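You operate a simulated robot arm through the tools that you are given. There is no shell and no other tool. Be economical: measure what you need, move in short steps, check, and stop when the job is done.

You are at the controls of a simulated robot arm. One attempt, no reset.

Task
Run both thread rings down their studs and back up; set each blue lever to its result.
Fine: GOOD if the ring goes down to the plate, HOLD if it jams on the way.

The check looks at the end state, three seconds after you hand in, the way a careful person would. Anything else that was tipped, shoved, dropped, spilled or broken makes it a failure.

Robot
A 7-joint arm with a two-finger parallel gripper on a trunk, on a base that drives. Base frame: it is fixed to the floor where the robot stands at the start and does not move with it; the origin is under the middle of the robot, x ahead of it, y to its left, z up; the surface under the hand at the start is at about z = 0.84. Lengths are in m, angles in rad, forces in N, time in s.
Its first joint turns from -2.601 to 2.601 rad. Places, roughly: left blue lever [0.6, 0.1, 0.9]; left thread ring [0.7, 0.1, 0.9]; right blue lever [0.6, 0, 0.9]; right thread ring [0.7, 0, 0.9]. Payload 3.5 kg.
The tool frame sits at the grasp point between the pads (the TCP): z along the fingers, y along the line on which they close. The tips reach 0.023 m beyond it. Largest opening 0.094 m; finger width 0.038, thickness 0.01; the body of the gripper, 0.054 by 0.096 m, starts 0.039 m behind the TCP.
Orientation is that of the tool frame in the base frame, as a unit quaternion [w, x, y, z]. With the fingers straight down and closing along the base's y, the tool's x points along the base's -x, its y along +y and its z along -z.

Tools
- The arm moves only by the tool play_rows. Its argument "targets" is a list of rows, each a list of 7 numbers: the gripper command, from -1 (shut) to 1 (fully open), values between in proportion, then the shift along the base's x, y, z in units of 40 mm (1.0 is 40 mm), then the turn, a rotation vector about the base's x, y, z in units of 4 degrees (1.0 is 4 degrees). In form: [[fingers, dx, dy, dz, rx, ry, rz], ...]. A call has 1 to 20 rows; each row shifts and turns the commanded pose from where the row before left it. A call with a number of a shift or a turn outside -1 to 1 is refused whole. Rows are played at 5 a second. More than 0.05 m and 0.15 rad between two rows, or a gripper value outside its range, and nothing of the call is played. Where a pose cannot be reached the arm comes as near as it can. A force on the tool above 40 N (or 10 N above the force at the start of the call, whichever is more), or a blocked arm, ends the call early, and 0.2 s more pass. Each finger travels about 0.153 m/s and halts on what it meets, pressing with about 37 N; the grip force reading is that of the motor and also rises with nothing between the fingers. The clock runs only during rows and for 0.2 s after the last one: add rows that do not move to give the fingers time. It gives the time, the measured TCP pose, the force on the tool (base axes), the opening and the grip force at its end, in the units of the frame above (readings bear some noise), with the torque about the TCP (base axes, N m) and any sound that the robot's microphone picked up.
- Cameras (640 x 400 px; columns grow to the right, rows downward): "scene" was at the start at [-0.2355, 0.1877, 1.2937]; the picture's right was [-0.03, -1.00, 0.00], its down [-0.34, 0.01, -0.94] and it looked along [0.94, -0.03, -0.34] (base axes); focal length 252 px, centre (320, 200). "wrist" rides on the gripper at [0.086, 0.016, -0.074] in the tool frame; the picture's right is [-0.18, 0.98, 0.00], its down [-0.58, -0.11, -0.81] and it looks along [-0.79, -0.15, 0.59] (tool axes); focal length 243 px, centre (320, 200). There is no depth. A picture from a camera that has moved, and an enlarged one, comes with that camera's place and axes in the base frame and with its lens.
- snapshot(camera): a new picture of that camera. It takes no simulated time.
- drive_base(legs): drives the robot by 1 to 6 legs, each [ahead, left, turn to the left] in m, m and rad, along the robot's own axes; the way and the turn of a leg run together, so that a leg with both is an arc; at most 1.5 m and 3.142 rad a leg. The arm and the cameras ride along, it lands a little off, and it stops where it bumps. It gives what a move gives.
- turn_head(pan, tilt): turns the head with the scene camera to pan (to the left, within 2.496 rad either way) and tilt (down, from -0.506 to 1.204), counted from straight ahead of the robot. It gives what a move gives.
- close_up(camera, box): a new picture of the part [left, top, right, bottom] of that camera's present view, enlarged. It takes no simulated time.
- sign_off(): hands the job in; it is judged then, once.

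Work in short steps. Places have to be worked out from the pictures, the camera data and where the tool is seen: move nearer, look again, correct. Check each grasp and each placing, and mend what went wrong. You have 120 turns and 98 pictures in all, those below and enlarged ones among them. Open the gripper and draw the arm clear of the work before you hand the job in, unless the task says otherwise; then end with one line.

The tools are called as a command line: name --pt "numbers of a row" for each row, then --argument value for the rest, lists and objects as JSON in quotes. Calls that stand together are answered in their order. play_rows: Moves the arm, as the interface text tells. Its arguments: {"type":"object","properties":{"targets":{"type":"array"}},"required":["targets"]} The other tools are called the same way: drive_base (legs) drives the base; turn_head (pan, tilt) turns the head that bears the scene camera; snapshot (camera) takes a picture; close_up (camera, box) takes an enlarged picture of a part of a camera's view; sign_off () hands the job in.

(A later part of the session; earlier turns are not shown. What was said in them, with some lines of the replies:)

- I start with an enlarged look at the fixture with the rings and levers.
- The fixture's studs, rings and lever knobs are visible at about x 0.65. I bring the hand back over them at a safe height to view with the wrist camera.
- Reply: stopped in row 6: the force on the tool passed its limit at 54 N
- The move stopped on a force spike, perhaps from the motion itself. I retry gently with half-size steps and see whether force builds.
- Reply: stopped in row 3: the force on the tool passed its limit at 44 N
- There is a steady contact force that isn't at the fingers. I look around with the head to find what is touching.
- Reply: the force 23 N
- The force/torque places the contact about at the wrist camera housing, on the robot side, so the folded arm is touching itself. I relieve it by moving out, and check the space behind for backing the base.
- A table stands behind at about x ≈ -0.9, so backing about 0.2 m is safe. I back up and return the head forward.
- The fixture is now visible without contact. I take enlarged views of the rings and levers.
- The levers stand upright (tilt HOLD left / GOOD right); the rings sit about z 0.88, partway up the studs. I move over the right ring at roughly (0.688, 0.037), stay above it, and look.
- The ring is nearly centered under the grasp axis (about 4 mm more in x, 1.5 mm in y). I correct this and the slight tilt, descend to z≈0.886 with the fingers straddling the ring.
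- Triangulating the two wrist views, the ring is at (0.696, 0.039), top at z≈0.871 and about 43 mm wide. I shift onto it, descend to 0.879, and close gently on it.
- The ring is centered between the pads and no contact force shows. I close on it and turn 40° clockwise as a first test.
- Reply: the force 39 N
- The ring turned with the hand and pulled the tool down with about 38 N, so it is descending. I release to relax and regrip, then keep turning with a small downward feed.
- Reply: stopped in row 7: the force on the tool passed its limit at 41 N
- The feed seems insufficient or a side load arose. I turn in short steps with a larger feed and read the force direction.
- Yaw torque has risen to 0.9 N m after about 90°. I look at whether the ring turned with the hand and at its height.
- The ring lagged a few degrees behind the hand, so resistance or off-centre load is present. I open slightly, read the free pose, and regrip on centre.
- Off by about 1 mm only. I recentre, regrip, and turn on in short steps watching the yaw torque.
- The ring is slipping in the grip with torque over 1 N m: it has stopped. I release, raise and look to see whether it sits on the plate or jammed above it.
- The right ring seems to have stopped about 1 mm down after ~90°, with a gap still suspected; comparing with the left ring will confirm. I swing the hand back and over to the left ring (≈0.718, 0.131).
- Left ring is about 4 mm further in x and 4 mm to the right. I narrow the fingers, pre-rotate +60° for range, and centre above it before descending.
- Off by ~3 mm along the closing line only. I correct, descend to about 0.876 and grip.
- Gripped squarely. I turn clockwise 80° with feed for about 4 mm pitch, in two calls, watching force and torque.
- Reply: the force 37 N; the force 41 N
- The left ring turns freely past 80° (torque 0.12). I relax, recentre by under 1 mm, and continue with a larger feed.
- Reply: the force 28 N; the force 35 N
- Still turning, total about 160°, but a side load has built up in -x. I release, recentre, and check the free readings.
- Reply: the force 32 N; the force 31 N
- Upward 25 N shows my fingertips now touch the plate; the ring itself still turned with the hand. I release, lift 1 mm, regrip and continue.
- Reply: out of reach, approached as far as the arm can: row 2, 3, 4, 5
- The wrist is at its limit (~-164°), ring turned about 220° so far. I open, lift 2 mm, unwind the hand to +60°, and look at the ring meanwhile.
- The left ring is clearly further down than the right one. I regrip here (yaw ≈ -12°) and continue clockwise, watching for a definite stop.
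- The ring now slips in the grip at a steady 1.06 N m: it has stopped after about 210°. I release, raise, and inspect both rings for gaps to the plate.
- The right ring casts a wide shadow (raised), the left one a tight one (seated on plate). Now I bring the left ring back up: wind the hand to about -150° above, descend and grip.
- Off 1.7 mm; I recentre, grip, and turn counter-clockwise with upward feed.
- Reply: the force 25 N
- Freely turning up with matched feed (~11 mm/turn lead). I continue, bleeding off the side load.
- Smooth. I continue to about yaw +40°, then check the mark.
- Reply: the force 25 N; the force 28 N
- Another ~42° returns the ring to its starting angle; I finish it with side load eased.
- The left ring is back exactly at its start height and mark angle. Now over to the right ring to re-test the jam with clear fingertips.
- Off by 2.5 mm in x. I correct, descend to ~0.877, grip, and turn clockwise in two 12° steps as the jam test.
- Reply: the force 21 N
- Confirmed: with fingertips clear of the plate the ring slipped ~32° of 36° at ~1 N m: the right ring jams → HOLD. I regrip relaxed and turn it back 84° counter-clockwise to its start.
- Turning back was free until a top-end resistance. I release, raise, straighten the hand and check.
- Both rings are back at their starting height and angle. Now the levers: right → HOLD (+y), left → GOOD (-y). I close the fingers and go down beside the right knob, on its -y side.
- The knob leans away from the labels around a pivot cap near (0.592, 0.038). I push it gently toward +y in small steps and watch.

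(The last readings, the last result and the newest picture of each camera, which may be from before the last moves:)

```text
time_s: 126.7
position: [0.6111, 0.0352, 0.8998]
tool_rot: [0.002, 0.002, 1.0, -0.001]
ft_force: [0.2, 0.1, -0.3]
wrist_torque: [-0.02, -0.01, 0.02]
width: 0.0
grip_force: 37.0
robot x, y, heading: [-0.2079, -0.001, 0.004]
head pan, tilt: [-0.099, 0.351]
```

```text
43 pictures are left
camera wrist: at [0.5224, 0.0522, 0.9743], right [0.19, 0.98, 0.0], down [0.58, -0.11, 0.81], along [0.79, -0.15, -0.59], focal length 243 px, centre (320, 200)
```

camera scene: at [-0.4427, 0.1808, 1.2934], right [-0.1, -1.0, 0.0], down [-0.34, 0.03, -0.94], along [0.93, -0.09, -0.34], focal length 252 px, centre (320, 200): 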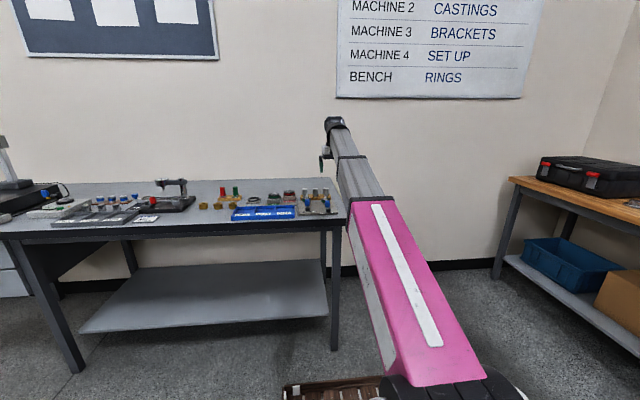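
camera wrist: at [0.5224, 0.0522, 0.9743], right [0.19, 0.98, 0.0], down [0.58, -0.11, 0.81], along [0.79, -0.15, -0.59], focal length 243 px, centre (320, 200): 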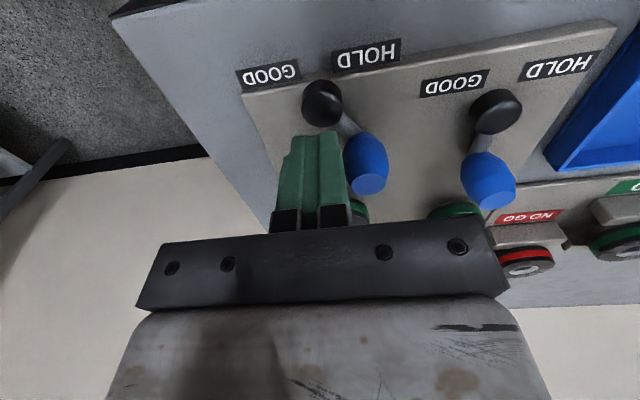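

The lever swings about its pivot, now ~50° toward HOLD, and stays put. I push further to find its stop.

play_rows --pt "-1 0 0.1 0 0 0 0" --pt "-1 0 0.1 0 0 0 0" --pt "-1 0 0.05 0 0 0 0" --pt "-1 0 0 0 0 0 0"

snapshot --camera "wrist"

close_up --camera "scene" --box '[290, 180, 354, 220]'

```text
time_s: 127.5
position: [0.6113, 0.0392, 0.9001]
tool_rot: [0.003, 0.004, 1.0, -0.005]
ft_force: [1.1, -8.1, 2.9]
wrist_torque: [-0.17, -0.11, -0.14]
width: 0.0001
grip_force: 36.7
robot x, y, heading: [-0.2079, 0.0016, 0.001]
head pan, tilt: [-0.099, 0.351]
stopped in row 3: the force on the tool passed its limit at 42 N (the readings are from after the stop); the commanded pose is now the measured one
```

```text
42 pictures are left
camera wrist: at [0.5229, 0.0565, 0.9744], right [0.19, 0.98, -0.01], down [0.58, -0.11, 0.81], along [0.79, -0.16, -0.59], focal length 243 px, centre (320, 200)
```

wrist: 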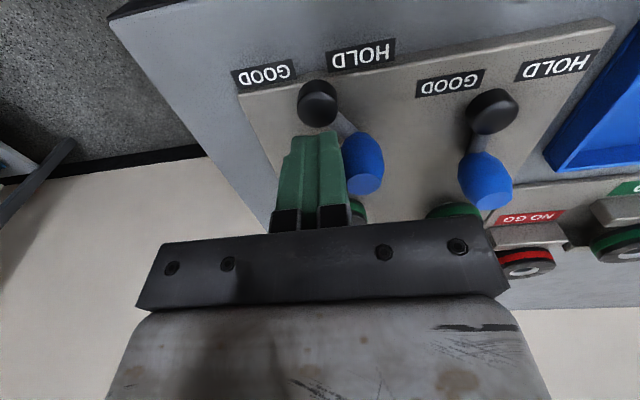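

```text
10.00 times, centred on (322, 200) of scene
camera zoom: at [-0.4423, 0.1803, 1.2935], right [-0.1, -0.99, 0.0], down [-0.34, 0.03, -0.94], along [0.93, -0.09, -0.34], focal length 2519 px, centre (300, 200)
```

zoom: 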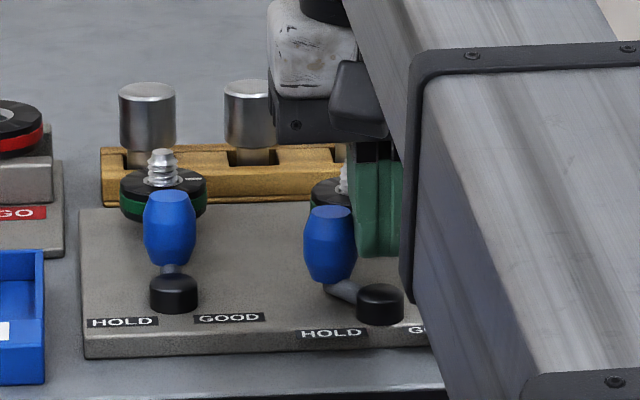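

It hits its stop at about 50°: the right lever is at HOLD. I back off, lift, and go to the +y side of the left knob.

play_rows --pt "-1 0 -0.4 0 0 0 0" --pt "-1 0 -0.2 0 0 0 0" --pt "-1 0 0 1 0 0 0" --pt "-1 0 0 1 0 0 0" --pt "-1 0.2 0.9 0 0 0 0" --pt "-1 0.2 0.9 0 0 0 0" --pt "-1 0.2 0.9 0 0 0 0" --pt "-1 0 0.95 0 0 0 0" --pt "-1 0 0 0 0 0 0" --pt "-1 0 0 0 0 0 0"

snapshot --camera "wrist"

```text
time_s: 129.7
position: [0.6368, 0.1609, 0.9809]
tool_rot: [0.002, 0.004, 1.0, -0.004]
ft_force: [0.5, 0.0, -0.6]
wrist_torque: [0.02, -0.01, -0.07]
width: 0.0001
grip_force: 37.4
robot x, y, heading: [-0.2065, -0.0006, -0.0]
head pan, tilt: [-0.099, 0.351]
```

```text
40 pictures are left
camera wrist: at [0.5481, 0.179, 1.0554], right [0.19, 0.98, -0.01], down [0.58, -0.11, 0.81], along [0.79, -0.16, -0.59], focal length 243 px, centre (320, 200)
```

wrist: 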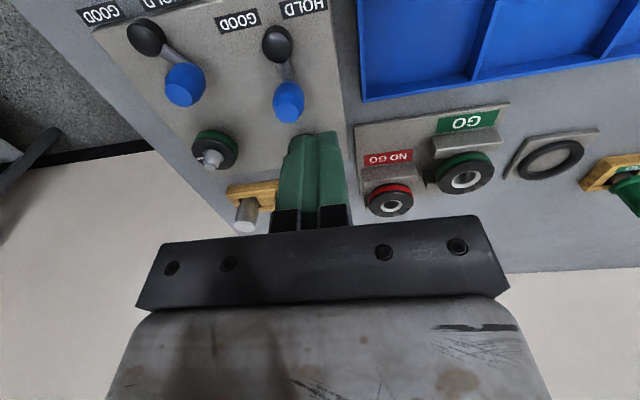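

The fingers are just outside the left knob (~y 0.136). I shift 4 mm outward, descend, and push toward -y.

play_rows --pt "-1 0.05 0.1 0 0 0 0" --pt "-1 0 0 -0.8 0 0 0" --pt "-1 0 0 -0.8 0 0 0" --pt "-1 0 0 -0.4 0 0 0" --pt "-1 0 0 0 0 0 0" --pt "-1 0 -0.2 0 0 0 0" --pt "-1 0 -0.15 0 0 0 0" --pt "-1 0 -0.15 0 0 0 0" --pt "-1 0 -0.15 0 0 0 0" --pt "-1 0 0 0 0 0 0"

snapshot --camera "wrist"

```text
time_s: 131.9
position: [0.6381, 0.1409, 0.9014]
tool_rot: [0.001, 0.005, 1.0, -0.004]
ft_force: [-0.3, 0.5, 0.8]
wrist_torque: [0.03, -0.03, 0.01]
width: 0.0
grip_force: 36.8
robot x, y, heading: [-0.2073, 0.0004, -0.001]
head pan, tilt: [-0.099, 0.351]
```

```text
39 pictures are left
camera wrist: at [0.549, 0.1583, 0.9752], right [0.19, 0.98, -0.01], down [0.58, -0.11, 0.81], along [0.79, -0.16, -0.59], focal length 243 px, centre (320, 200)
```

wrist: 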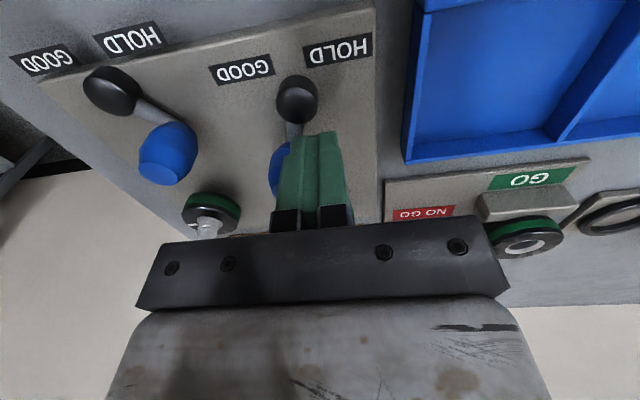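

The knob is moving; I push on until the stop.

play_rows --pt "-1 0 -0.12 0 0 0 0" --pt "-1 0 -0.1 0 0 0 0" --pt "-1 0 -0.08 0 0 0 0" --pt "-1 0 -0.06 0 0 0 0" --pt "-1 0 -0.06 0 0 0 0" --pt "-1 0 -0.06 0 0 0 0"

snapshot --camera "wrist"

```text
time_s: 133.0
position: [0.6371, 0.1327, 0.901]
tool_rot: [0.002, 0.0, 1.0, -0.001]
ft_force: [-0.2, 7.2, 1.5]
wrist_torque: [0.16, -0.02, 0.07]
width: 0.0003
grip_force: 36.8
robot x, y, heading: [-0.2073, -0.0017, 0.003]
head pan, tilt: [-0.099, 0.351]
stopped in row 5: the force on the tool passed its limit at 43 N (the readings are from after the stop); the commanded pose is now the measured one
```

```text
38 pictures are left
camera wrist: at [0.5487, 0.1486, 0.9754], right [0.18, 0.98, 0.0], down [0.58, -0.11, 0.81], along [0.79, -0.15, -0.59], focal length 243 px, centre (320, 200)
```

wrist: 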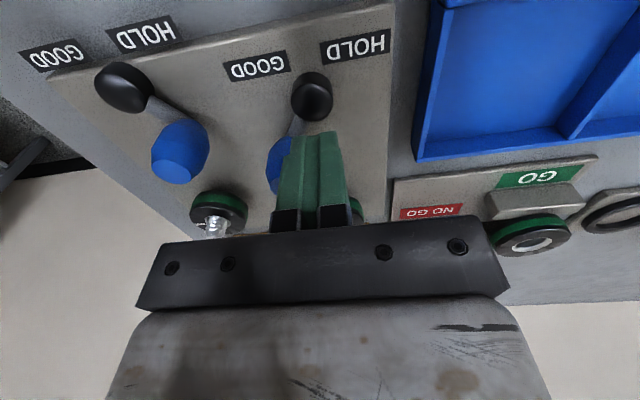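

It hit the stop. I back off, lift clear, open the gripper and inspect from the scene camera.

play_rows --pt "-1 0 0.3 0 0 0 0" --pt "-1 0 0.3 0 0 0 0" --pt "-1 0 0 1 0 0 0" --pt "-1 0 0 1 0 0 0" --pt "0 0 0 1 0 0 0" --pt "1 0 0 1 0 0 0" --pt "1 0.5 -0.8 0 0 0 0" --pt "1 0.8 -1 0 0 0 0" --pt "1 0.8 -1 0 0 0 0" --pt "1 0.8 -1 0 0 0 0" --pt "1 0.8 -1 0 0 0 0" --pt "1 0 -1 0 0 0 0" --pt "1 0 0 0 0 0 0"

close_up --camera "scene" --box '[290, 180, 354, 220]'

snapshot --camera "scene"

```text
refused: row 8 steps farther than a row can; nothing moved
```

```text
10.00 times, centred on (322, 200) of scene
camera zoom: at [-0.4425, 0.1811, 1.2934], right [-0.1, -1.0, 0.0], down [-0.34, 0.03, -0.94], along [0.93, -0.09, -0.34], focal length 2519 px, centre (300, 200)
```

zoom: 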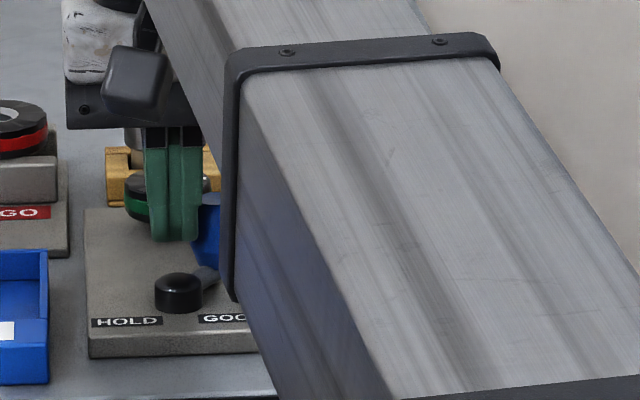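

```text
36 pictures are left
camera scene: at [-0.4425, 0.1811, 1.2934], right [-0.1, -1.0, 0.0], down [-0.34, 0.03, -0.94], along [0.93, -0.09, -0.34], focal length 252 px, centre (320, 200)
```

scene: 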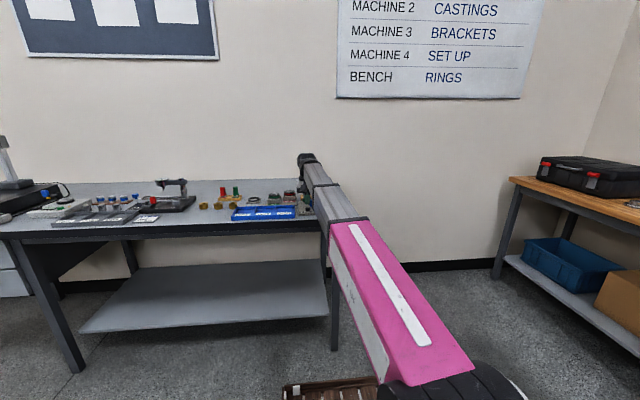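

That call was refused for step size; I repeat the retreat with smaller steps.

play_rows --pt "-1 0 0.3 0 0 0 0" --pt "-1 0 0.3 0 0 0 0" --pt "-1 0 0 1 0 0 0" --pt "-1 0 0 1 0 0 0" --pt "0 0 0 1 0 0 0" --pt "1 0 0 1 0 0 0" --pt "1 0.3 -0.9 0 0 0 0" --pt "1 0.3 -0.9 0 0 0 0" --pt "1 0.3 -0.9 0 0 0 0" --pt "1 0.3 -0.9 0 0 0 0" --pt "1 0.3 -0.9 0 0 0 0" --pt "1 0.3 -0.9 0 0 0 0" --pt "1 0 0 0 0 0 0"

close_up --camera "scene" --box '[290, 180, 354, 220]'

close_up --camera "scene" --box '[0, 160, 360, 260]'

```text
time_s: 135.8
position: [0.7089, -0.0579, 1.0634]
tool_rot: [0.002, 0.0, 1.0, 0.0]
ft_force: [0.1, -0.1, 0.0]
wrist_torque: [-0.03, 0.0, 0.0]
width: 0.0942
grip_force: 0.2
robot x, y, heading: [-0.2039, 0.0008, -0.004]
head pan, tilt: [-0.099, 0.351]
```

```text
10.00 times, centred on (322, 200) of scene
camera zoom: at [-0.4425, 0.1809, 1.2934], right [-0.1, -1.0, 0.0], down [-0.34, 0.03, -0.94], along [0.93, -0.09, -0.34], focal length 2519 px, centre (300, 200)
```

zoom: 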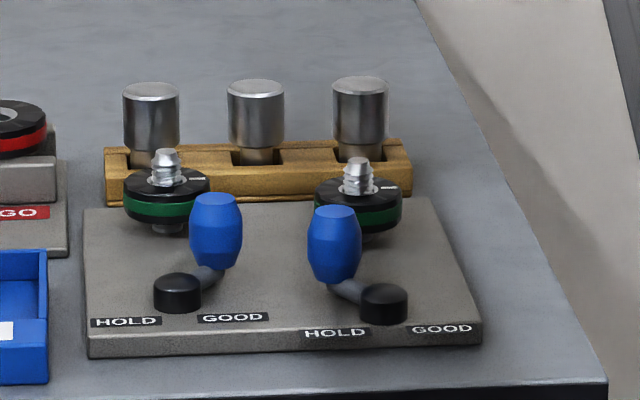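

```text
1.78 times, centred on (180, 210) of scene
camera zoom: at [-0.4425, 0.1809, 1.2934], right [-0.1, -1.0, 0.0], down [-0.34, 0.03, -0.94], along [0.93, -0.09, -0.34], focal length 448 px, centre (569, 182)
```

zoom: 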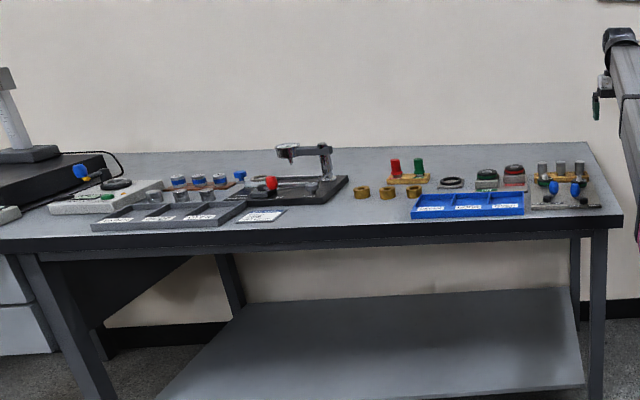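

The left lever rests at its GOOD stop and the right at its HOLD stop. Both rings are back up, everything else is undisturbed, and the open gripper is clear, so I hand in.

sign_off

```text
The job is handed in.
```

Job handed in: the left ring ran down to the plate, so its lever is on GOOD; the right ring jammed partway, so its lever is on HOLD; both rings are back at their starting height.
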